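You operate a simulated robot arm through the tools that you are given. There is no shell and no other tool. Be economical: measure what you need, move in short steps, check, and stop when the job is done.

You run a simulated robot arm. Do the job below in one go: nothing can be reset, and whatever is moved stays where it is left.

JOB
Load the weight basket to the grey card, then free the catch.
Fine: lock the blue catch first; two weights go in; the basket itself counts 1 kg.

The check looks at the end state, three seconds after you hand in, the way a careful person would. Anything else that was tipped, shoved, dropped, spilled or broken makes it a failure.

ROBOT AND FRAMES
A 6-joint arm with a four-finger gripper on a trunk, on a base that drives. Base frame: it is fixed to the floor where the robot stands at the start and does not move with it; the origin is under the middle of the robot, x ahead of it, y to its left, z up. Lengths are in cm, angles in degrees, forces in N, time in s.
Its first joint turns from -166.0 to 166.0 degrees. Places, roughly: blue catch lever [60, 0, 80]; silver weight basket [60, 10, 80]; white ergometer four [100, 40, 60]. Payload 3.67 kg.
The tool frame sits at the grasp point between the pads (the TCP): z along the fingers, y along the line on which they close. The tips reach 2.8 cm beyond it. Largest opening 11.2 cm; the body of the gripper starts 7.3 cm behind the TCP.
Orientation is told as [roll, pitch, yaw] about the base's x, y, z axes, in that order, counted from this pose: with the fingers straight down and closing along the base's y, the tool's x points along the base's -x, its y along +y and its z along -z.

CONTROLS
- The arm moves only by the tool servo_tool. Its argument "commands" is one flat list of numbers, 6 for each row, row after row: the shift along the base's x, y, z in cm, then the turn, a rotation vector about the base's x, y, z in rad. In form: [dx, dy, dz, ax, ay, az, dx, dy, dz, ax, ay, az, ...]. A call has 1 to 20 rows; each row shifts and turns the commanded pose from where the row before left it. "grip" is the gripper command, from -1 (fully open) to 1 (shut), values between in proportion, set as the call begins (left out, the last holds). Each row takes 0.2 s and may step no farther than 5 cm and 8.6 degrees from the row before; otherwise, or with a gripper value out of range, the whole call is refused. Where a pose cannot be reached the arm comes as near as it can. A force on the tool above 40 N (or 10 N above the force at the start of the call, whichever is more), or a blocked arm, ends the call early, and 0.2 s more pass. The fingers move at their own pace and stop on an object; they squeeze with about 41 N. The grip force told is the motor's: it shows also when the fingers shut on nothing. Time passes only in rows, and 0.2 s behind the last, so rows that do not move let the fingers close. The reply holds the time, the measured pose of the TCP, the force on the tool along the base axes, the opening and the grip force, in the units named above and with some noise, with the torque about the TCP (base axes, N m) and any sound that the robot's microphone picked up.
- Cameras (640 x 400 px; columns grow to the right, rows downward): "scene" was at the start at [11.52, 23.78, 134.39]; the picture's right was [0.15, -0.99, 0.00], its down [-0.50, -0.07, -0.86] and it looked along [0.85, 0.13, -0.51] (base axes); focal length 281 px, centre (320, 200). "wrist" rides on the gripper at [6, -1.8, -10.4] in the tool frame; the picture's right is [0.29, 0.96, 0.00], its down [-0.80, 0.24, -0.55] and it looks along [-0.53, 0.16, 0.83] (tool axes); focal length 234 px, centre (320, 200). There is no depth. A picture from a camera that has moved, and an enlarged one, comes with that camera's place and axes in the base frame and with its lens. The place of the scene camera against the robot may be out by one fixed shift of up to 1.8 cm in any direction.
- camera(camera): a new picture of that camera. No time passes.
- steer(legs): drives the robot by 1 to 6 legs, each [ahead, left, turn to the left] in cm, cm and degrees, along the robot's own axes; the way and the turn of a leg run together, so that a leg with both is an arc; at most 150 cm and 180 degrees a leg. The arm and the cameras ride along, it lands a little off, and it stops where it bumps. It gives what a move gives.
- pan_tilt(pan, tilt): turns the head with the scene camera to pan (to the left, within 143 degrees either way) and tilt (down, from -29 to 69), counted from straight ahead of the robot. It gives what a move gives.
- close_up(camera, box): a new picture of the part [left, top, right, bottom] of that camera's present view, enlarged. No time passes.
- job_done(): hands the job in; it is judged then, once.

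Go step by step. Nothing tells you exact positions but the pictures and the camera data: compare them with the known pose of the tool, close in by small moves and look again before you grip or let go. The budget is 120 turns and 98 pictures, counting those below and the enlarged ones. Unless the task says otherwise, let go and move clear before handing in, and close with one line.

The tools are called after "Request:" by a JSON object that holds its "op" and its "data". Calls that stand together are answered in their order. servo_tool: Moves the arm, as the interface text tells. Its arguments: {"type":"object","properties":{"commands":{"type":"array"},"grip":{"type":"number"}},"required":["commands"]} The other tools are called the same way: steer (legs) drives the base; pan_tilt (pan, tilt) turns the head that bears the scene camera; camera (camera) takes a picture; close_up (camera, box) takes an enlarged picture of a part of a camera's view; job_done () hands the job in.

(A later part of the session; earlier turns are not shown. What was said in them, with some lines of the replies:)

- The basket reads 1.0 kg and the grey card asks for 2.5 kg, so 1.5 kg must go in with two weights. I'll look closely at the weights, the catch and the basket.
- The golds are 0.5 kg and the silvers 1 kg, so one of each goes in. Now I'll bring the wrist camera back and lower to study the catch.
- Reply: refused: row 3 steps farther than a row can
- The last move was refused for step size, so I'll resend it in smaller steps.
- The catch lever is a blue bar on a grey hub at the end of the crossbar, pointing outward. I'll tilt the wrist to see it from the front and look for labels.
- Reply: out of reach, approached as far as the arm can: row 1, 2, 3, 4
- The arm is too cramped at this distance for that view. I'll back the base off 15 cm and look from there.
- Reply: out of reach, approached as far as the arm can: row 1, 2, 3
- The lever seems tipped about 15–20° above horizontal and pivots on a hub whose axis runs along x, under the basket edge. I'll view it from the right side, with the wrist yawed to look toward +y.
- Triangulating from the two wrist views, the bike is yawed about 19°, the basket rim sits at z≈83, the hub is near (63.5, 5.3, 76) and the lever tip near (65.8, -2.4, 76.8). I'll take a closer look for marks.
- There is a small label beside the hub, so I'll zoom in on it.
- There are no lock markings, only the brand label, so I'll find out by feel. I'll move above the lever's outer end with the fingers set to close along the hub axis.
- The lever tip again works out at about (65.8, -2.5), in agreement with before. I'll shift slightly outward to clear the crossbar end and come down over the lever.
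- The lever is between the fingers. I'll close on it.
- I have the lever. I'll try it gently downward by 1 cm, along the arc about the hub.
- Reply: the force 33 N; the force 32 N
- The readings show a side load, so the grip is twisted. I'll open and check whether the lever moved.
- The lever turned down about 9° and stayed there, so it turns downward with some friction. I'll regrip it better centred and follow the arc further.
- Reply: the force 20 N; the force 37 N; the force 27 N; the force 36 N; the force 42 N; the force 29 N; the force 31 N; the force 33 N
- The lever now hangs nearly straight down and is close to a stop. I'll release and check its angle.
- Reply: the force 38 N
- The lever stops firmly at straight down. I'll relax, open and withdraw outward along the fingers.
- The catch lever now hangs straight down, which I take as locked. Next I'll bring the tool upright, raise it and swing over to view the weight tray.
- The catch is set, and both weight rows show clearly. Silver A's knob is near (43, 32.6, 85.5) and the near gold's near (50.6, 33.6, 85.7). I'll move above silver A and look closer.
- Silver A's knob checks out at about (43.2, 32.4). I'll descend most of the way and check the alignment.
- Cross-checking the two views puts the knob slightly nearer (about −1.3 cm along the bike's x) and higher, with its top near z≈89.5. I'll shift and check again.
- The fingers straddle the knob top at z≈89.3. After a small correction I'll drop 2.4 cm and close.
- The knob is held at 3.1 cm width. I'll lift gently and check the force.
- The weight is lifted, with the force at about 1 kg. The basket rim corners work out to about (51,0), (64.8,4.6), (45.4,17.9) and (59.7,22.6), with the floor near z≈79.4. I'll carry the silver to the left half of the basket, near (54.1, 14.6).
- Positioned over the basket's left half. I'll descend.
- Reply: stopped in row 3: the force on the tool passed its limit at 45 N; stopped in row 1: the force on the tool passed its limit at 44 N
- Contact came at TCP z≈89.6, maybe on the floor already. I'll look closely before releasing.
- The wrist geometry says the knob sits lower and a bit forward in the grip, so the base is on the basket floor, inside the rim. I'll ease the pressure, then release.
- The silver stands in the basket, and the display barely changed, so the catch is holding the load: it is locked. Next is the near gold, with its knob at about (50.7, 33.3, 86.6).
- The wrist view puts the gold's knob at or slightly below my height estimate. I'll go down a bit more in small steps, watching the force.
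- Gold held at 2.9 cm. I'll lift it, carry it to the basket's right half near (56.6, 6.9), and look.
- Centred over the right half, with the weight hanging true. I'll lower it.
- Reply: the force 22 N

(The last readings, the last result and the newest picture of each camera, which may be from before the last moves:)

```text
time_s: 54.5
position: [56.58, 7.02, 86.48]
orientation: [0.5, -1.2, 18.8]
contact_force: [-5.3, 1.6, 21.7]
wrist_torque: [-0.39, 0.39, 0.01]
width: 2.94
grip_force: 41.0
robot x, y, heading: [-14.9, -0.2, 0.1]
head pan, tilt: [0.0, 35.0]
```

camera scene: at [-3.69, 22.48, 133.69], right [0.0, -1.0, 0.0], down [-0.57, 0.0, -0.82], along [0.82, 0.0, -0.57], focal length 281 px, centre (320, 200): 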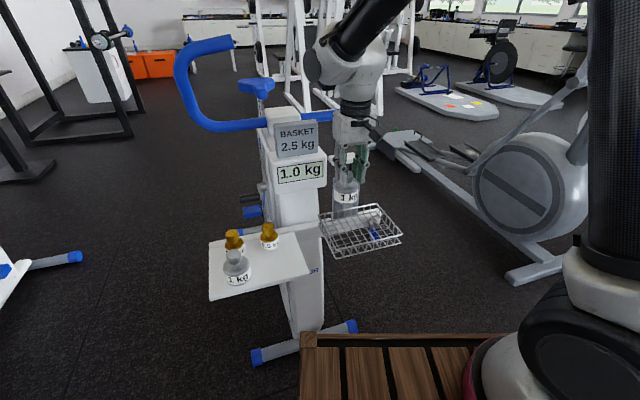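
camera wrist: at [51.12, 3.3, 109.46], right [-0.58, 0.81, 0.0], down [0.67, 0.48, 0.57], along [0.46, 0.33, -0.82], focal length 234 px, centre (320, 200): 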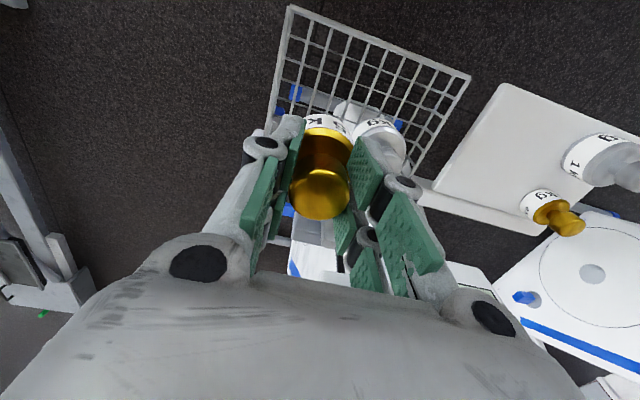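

It touched down at z≈86.5, as predicted. I'll ease up slightly, release and rise.

Request:
{"op": "servo_tool", "data": {"commands": [0, 0, 0.2, 0, 0, 0, 0, 0, 0, 0, 0, 0]}}

Request:
{"op": "servo_tool", "data": {"commands": [0, 0, 0, 0, 0, 0, 0, 0, 0, 0, 0, 0, 0, 0, 1, 0, 0, 0, 0, 0, 3, 0, 0, 0, 0, 0, 4, 0, 0, 0, 0, 0, 4, 0, 0, 0], "grip": 0.2}}

Request:
{"op": "close_up", "data": {"camera": "scene", "box": [270, 130, 420, 270]}}

```text
time_s: 55.1
position: [56.58, 6.89, 86.62]
orientation: [0.5, -0.9, 18.9]
contact_force: [0.2, 0.5, -4.9]
wrist_torque: [-0.01, -0.01, 0.0]
width: 2.91
grip_force: 40.8
robot x, y, heading: [-15.24, -0.21, 0.0]
head pan, tilt: [0.0, 35.0]
```

```text
time_s: 56.5
position: [56.59, 7.18, 98.58]
orientation: [0.5, -1.0, 18.9]
contact_force: [0.1, -0.2, -1.1]
wrist_torque: [0.0, 0.04, -0.03]
width: 4.47
grip_force: 0.0
robot x, y, heading: [-15.01, 0.08, -0.1]
head pan, tilt: [0.0, 35.0]
```

```text
2.86 times, centred on (345, 200) of scene
camera zoom: at [-3.7, 22.46, 133.69], right [0.0, -1.0, 0.0], down [-0.57, 0.0, -0.82], along [0.82, 0.0, -0.57], focal length 803 px, centre (249, 200)
```

zoom: 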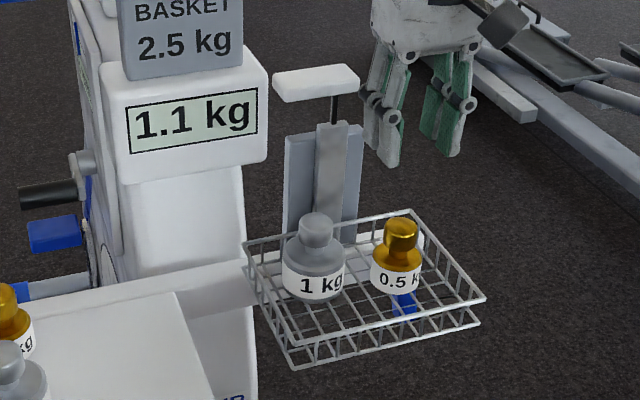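

Both weights stand in the basket. Now for the catch: I'll retrace the route to the lever's side, starting with the yaw above and outside the basket.

Request:
{"op": "servo_tool", "data": {"commands": [0, -1, 3, 0, 0, 0, 0, -2, 2.8, 0, 0, 0.131, 0, -2, 0, 0, 0, 0.131, 0, -2, 0, 0, 0, 0.131, 0, -2, 0, 0, 0, 0.131, 0.5, -2, 0, 0, 0, 0.131, 0.5, -2, 0, 0, 0, 0.131, 1, -2, 0, 0, 0, 0.131, 1, -1.4, 0, 0, 0, 0.131, 1, -1.4, 0, 0, 0, 0.131, 1, 0, 0, 0, 0, 0.131, 1, 0, 0, 0, 0, 0.131, 1, 0, 0, 0, 0, 0.131], "grip": 0.2}}

Request:
{"op": "servo_tool", "data": {"commands": [0, 0, -3, 0, 0, 0, 1, 0, -4, 0.135, 0.044, 0, 1, 0, -4, 0.135, 0.044, 0, 1, 0, -3, 0.135, 0.044, 0, 1, 0, -3, 0.135, 0.044, 0, 0, 0, -3, 0.135, 0.044, 0, 0, 0, -3, 0.135, 0.044, 0, 0, 0, -3, 0.135, 0.044, 0, 0, 0, -3, 0.135, 0.044, 0, 0, 0, -2, 0.135, 0.044, 0, 0, 0, -2, 0.135, 0.044, 0, 0, 0, -2, 0.135, 0.044, 0]}}

Request:
{"op": "camera", "data": {"camera": "wrist"}}

Request:
{"op": "close_up", "data": {"camera": "scene", "box": [300, 150, 450, 280]}}

```text
time_s: 59.3
position: [63.55, -10.82, 104.26]
orientation: [0.6, -1.1, 109.1]
contact_force: [-0.1, 0.1, 0.4]
wrist_torque: [-0.03, -0.01, 0.03]
width: 4.48
grip_force: 0.0
robot x, y, heading: [-15.28, 0.23, 0.2]
head pan, tilt: [0.0, 35.0]
```

```text
time_s: 61.9
position: [66.51, -9.74, 69.75]
orientation: [-98.1, -88.9, -153.8]
contact_force: [-0.8, -0.2, 0.0]
wrist_torque: [0.04, 0.04, -0.06]
width: 4.5
grip_force: 0.1
out of reach, approached as far as the arm can: row 12
robot x, y, heading: [-14.98, -0.15, -0.1]
head pan, tilt: [0.0, 35.0]
```

```text
18 pictures are left
camera wrist: at [71.46, -18.98, 63.8], right [-0.91, -0.3, -0.31], down [-0.07, -0.61, 0.79], along [-0.42, 0.74, 0.53], focal length 234 px, centre (320, 200)
```

wrist: 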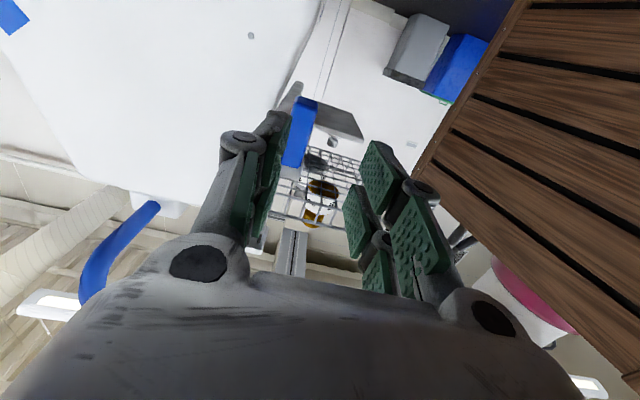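

```text
3.08 times, centred on (375, 215) of scene
camera zoom: at [-3.72, 22.44, 133.7], right [0.0, -1.0, 0.0], down [-0.57, 0.0, -0.82], along [0.82, 0.0, -0.57], focal length 864 px, centre (151, 154)
```

zoom: 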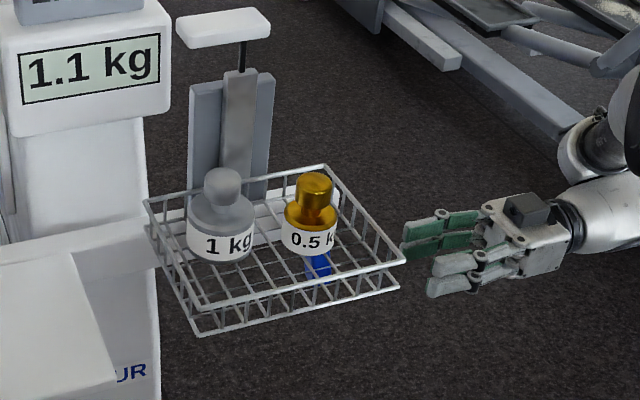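

The tool is level and pointing at the hanging lever. I'll line up on the earlier withdraw line and approach.

Request:
{"op": "servo_tool", "data": {"commands": [1.8, 0, -0.2, 0, 0, 0, -1, 3, 0, 0, 0, 0, 0, 0, 0, 0, 0, 0]}}

Request:
{"op": "camera", "data": {"camera": "wrist"}}

```text
time_s: 62.7
position: [66.1, -5.8, 69.68]
orientation: [-116.8, -88.9, -134.6]
contact_force: [-0.2, 0.0, -0.2]
wrist_torque: [0.0, 0.0, 0.01]
width: 4.49
grip_force: 0.0
out of reach, approached as far as the arm can: row 1
robot x, y, heading: [-15.11, -0.26, -0.2]
head pan, tilt: [0.0, 35.0]
```

```text
16 pictures are left
camera wrist: at [71.13, -14.91, 63.69], right [-0.9, -0.3, -0.3], down [-0.06, -0.61, 0.79], along [-0.42, 0.73, 0.53], focal length 234 px, centre (320, 200)
```

wrist: 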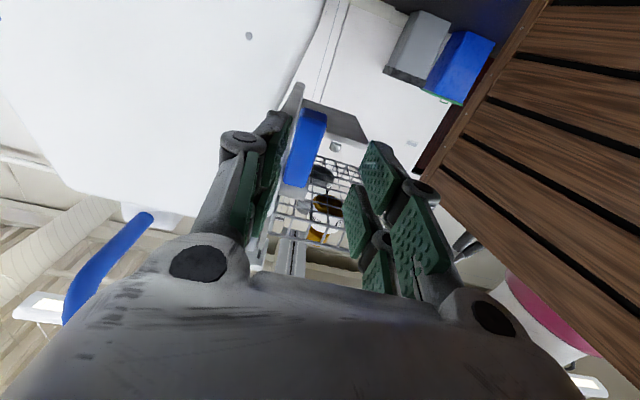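

Request:
{"op": "servo_tool", "data": {"commands": [0.9, 0, 0, 0, 0, 0, -0.9, 2.7, 0, 0, 0, 0, 0, 0, 0, 0, 0, 0]}}

Request:
{"op": "camera", "data": {"camera": "wrist"}}

```text
time_s: 63.5
position: [66.27, -3.29, 69.74]
orientation: [-116.2, -88.9, -135.3]
contact_force: [-0.8, 0.0, 0.8]
wrist_torque: [0.04, 0.01, 0.0]
width: 4.49
grip_force: 0.1
robot x, y, heading: [-15.03, 0.26, 0.0]
head pan, tilt: [0.0, 35.0]
```

```text
15 pictures are left
camera wrist: at [71.23, -12.36, 63.61], right [-0.9, -0.3, -0.3], down [-0.06, -0.61, 0.79], along [-0.42, 0.73, 0.53], focal length 234 px, centre (320, 200)
```

wrist: 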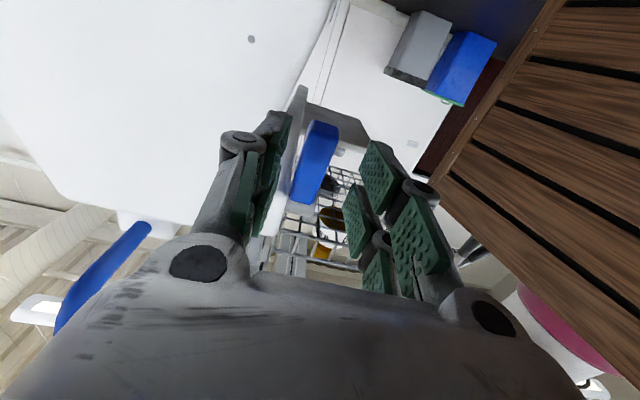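

Request:
{"op": "servo_tool", "data": {"commands": [-0.9, 2.7, 0, 0, 0, 0, -0.9, 2.7, 0, 0, 0, 0, -0.9, 2.5, 0, 0, 0, 0, 0, 0, 0, 0, 0, 0]}}

Request:
{"op": "camera", "data": {"camera": "wrist"}}

```text
time_s: 64.5
position: [63.41, 4.73, 69.83]
orientation: [-115.6, -89.0, -135.9]
contact_force: [0.0, -0.5, -0.3]
wrist_torque: [-0.04, -0.03, 0.0]
width: 4.46
grip_force: 0.1
robot x, y, heading: [-14.96, -0.33, 0.2]
head pan, tilt: [0.0, 35.0]
```

```text
14 pictures are left
camera wrist: at [68.41, -4.45, 63.72], right [-0.9, -0.3, -0.3], down [-0.06, -0.61, 0.79], along [-0.42, 0.73, 0.53], focal length 234 px, centre (320, 200)
```

wrist: 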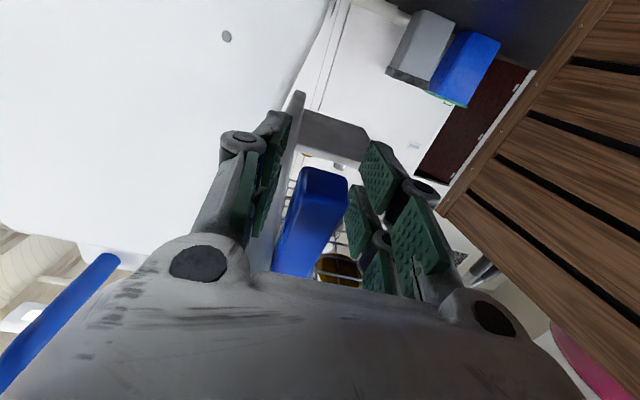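

The lever is centred between the fingers. I'll grip and start swinging it back up and outward.

Request:
{"op": "servo_tool", "data": {"commands": [0, 0, 0, 0, 0, 0, 0, 0, 0, 0, 0, 0, 0, 0, 0, 0, 0, 0], "grip": 0.7}}

Request:
{"op": "servo_tool", "data": {"commands": [0.18, -0.45, 0.06, -0.076, -0.025, 0, 0.18, -0.45, 0.07, -0.076, -0.025, 0, 0.18, -0.57, 0.15, -0.083, -0.027, 0, 0.17, -0.56, 0.17, -0.083, -0.027, 0]}}

```text
time_s: 65.3
position: [63.48, 4.77, 69.81]
orientation: [-115.5, -88.9, -136.1]
contact_force: [18.4, 10.6, 3.4]
wrist_torque: [-0.78, 1.67, -0.3]
width: 2.29
grip_force: 45.3
robot x, y, heading: [-15.17, 0.04, -0.1]
head pan, tilt: [0.0, 35.0]
```

```text
time_s: 66.3
position: [64.23, 2.76, 70.19]
orientation: [-2.4, -71.2, 111.1]
contact_force: [6.3, 2.6, 3.9]
wrist_torque: [-0.39, 1.37, -0.83]
width: 2.3
grip_force: 44.8
robot x, y, heading: [-14.91, 0.16, 0.1]
head pan, tilt: [0.0, 35.0]
```

Moving freely. I'll continue along the arc.

Request:
{"op": "servo_tool", "data": {"commands": [0.17, -0.54, 0.25, -0.083, -0.027, 0, 0.17, -0.53, 0.27, -0.083, -0.027, 0, 0.15, -0.49, 0.34, -0.083, -0.027, 0, 0.15, -0.46, 0.36, -0.083, -0.027, 0]}}

Request:
{"op": "servo_tool", "data": {"commands": [0.13, -0.43, 0.42, -0.083, -0.027, 0, 0.13, -0.4, 0.45, -0.083, -0.027, 0, 0.11, -0.35, 0.5, -0.083, -0.027, 0, 0.1, -0.32, 0.51, -0.083, -0.027, 0]}}

Request:
{"op": "close_up", "data": {"camera": "scene", "box": [280, 150, 450, 280]}}

```text
time_s: 67.3
position: [64.76, 0.8, 71.31]
orientation: [-0.7, -51.2, 109.6]
contact_force: [-0.7, 17.4, 1.1]
wrist_torque: [-1.06, 0.69, -1.12]
width: 2.27
grip_force: 45.2
robot x, y, heading: [-15.15, -0.09, -0.1]
head pan, tilt: [0.0, 35.0]
```

```text
time_s: 68.3
position: [65.32, -0.97, 73.33]
orientation: [-0.1, -31.1, 109.4]
contact_force: [8.6, 7.0, -20.7]
wrist_torque: [-1.48, 0.18, -1.44]
width: 2.28
grip_force: 44.5
robot x, y, heading: [-14.98, 0.23, 0.0]
head pan, tilt: [0.0, 35.0]
```

```text
3.08 times, centred on (365, 215) of scene
camera zoom: at [-3.62, 22.47, 133.68], right [0.0, -1.0, 0.0], down [-0.57, 0.0, -0.82], along [0.82, 0.0, -0.57], focal length 864 px, centre (182, 154)
```

zoom: 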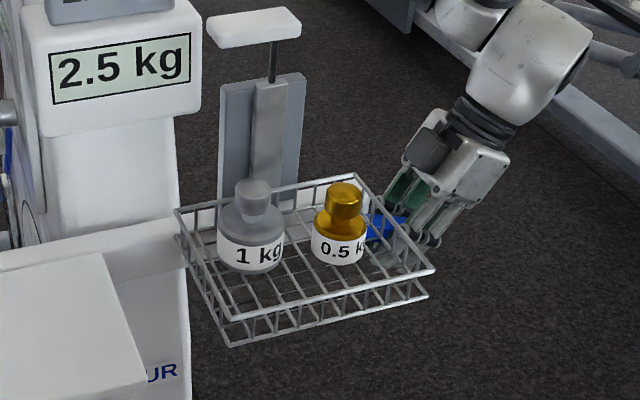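

The display now reads 2.5 kg, so the catch is letting go and my reading of it was right. I'll finish the swing to the horizontal stop.

Request:
{"op": "servo_tool", "data": {"commands": [0.08, -0.26, 0.55, -0.083, -0.027, 0, 0.08, -0.24, 0.56, -0.083, -0.027, 0, 0.05, -0.16, 0.59, -0.083, -0.027, 0, 0.04, -0.14, 0.6, -0.083, -0.027, 0]}}

Request:
{"op": "servo_tool", "data": {"commands": [0.02, -0.06, 0.61, -0.083, -0.027, 0, 0.02, -0.05, 0.61, -0.083, -0.027, 0, 0, 0, 0.2, 0, 0, 0]}}

Request:
{"op": "close_up", "data": {"camera": "scene", "box": [310, 180, 430, 270]}}

```text
time_s: 69.3
position: [65.59, -1.57, 75.67]
orientation: [0.4, -11.3, 108.9]
contact_force: [8.1, -3.9, -20.3]
wrist_torque: [0.3, -0.01, -1.41]
width: 2.28
grip_force: 45.1
robot x, y, heading: [-15.21, 0.11, -0.3]
head pan, tilt: [0.0, 35.0]
```

```text
time_s: 69.8
position: [65.4, -1.45, 76.07]
orientation: [0.6, -5.3, 108.9]
contact_force: [9.4, 2.5, -18.1]
wrist_torque: [0.6, -0.01, -1.7]
width: 2.3
grip_force: 45.3
robot x, y, heading: [-14.97, -0.04, 0.2]
head pan, tilt: [0.0, 35.0]
stopped in row 2: the force on the tool passed its limit at 41 N (the readings are from after the stop); the commanded pose is now the measured one
```

```text
4.44 times, centred on (370, 225) of scene
camera zoom: at [-3.63, 22.47, 133.69], right [0.0, -1.0, 0.0], down [-0.57, 0.0, -0.82], along [0.82, 0.0, -0.57], focal length 1249 px, centre (98, 89)
```

zoom: 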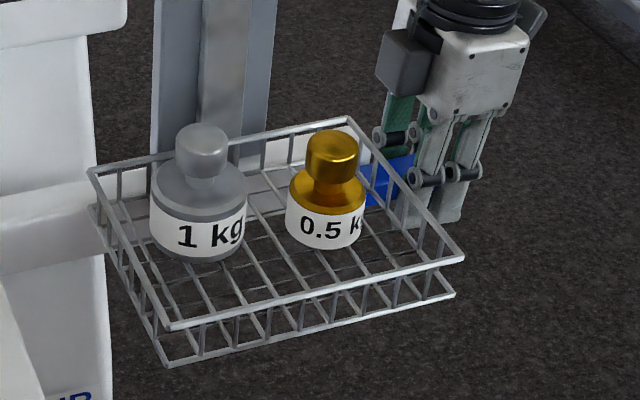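

The upper stop is reached, with the lever at its original horizontal position. I'll ease, open and rise clear.

Request:
{"op": "servo_tool", "data": {"commands": [0, 0, -0.1, 0, 0, 0]}}

Request:
{"op": "servo_tool", "data": {"commands": [0, 0, 0, 0, 0, 0, 0, 0, 0, 0, 0, 0, 0, 0, 0, 0, 0, 0, 0, -0.1, 2, 0, 0, 0, 0, -0.3, 3, 0, 0, 0, 0, -0.4, 4, 0, 0, 0, 0, -1, 4, 0, 0, 0, 0, -3, 4, 0, 0, 0, 0, -4, 0, 0, 0, 0, 0, -4, 0, 0, 0, 0], "grip": 0.0}}

Request:
{"op": "camera", "data": {"camera": "scene"}}

Request:
{"op": "close_up", "data": {"camera": "scene", "box": [260, 130, 420, 260]}}

```text
time_s: 70.2
position: [65.5, -1.46, 76.08]
orientation: [0.6, -5.3, 108.9]
contact_force: [8.8, -1.8, -10.5]
wrist_torque: [1.02, 0.09, -1.76]
width: 2.3
grip_force: 45.0
robot x, y, heading: [-15.51, -0.28, 0.2]
head pan, tilt: [0.0, 35.0]
```

```text
time_s: 72.4
position: [65.34, -14.26, 93.38]
orientation: [0.5, -5.2, 109.1]
contact_force: [-1.3, 0.0, -0.5]
wrist_torque: [0.0, 0.0, 0.02]
width: 5.62
grip_force: 0.0
robot x, y, heading: [-15.09, -0.04, 0.0]
head pan, tilt: [0.0, 35.0]
```

```text
11 pictures are left
camera scene: at [-3.75, 22.5, 133.69], right [0.0, -1.0, 0.0], down [-0.57, 0.0, -0.82], along [0.82, 0.0, -0.57], focal length 281 px, centre (320, 200)
```

scene: 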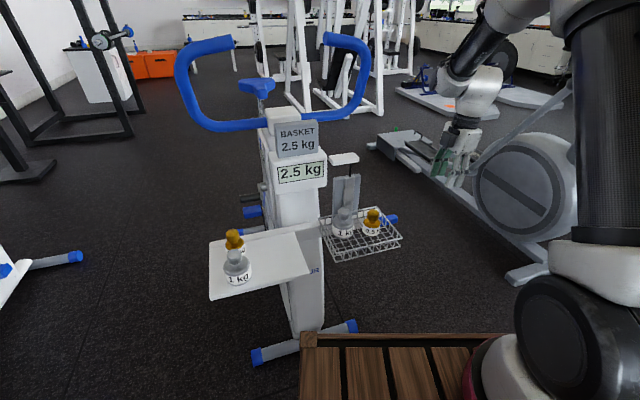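

```text
3.08 times, centred on (340, 195) of scene
camera zoom: at [-3.75, 22.5, 133.69], right [0.0, -1.0, 0.0], down [-0.57, 0.0, -0.82], along [0.82, 0.0, -0.57], focal length 864 px, centre (258, 215)
```

zoom: 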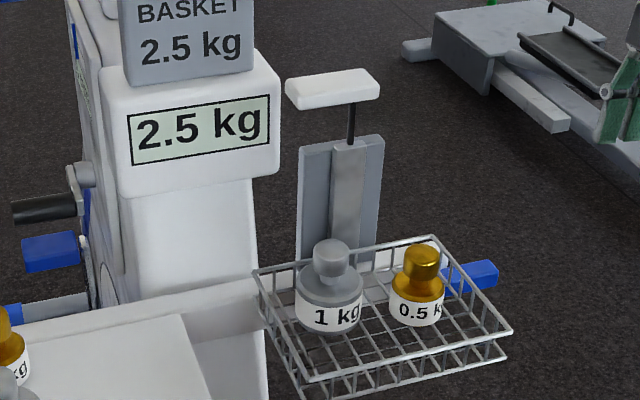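

The display reads 2.5 kg and matches the card. The catch lever is back at its free horizontal position, both weights stand in the basket, and the arm is clear. I'm handing in.

Request:
{"op": "job_done", "data": {}}

```text
The job is handed in.
```

I locked the catch, loaded one 1 kg and one 0.5 kg weight, then freed the catch; the display reads 2.5 kg, matching the grey card.
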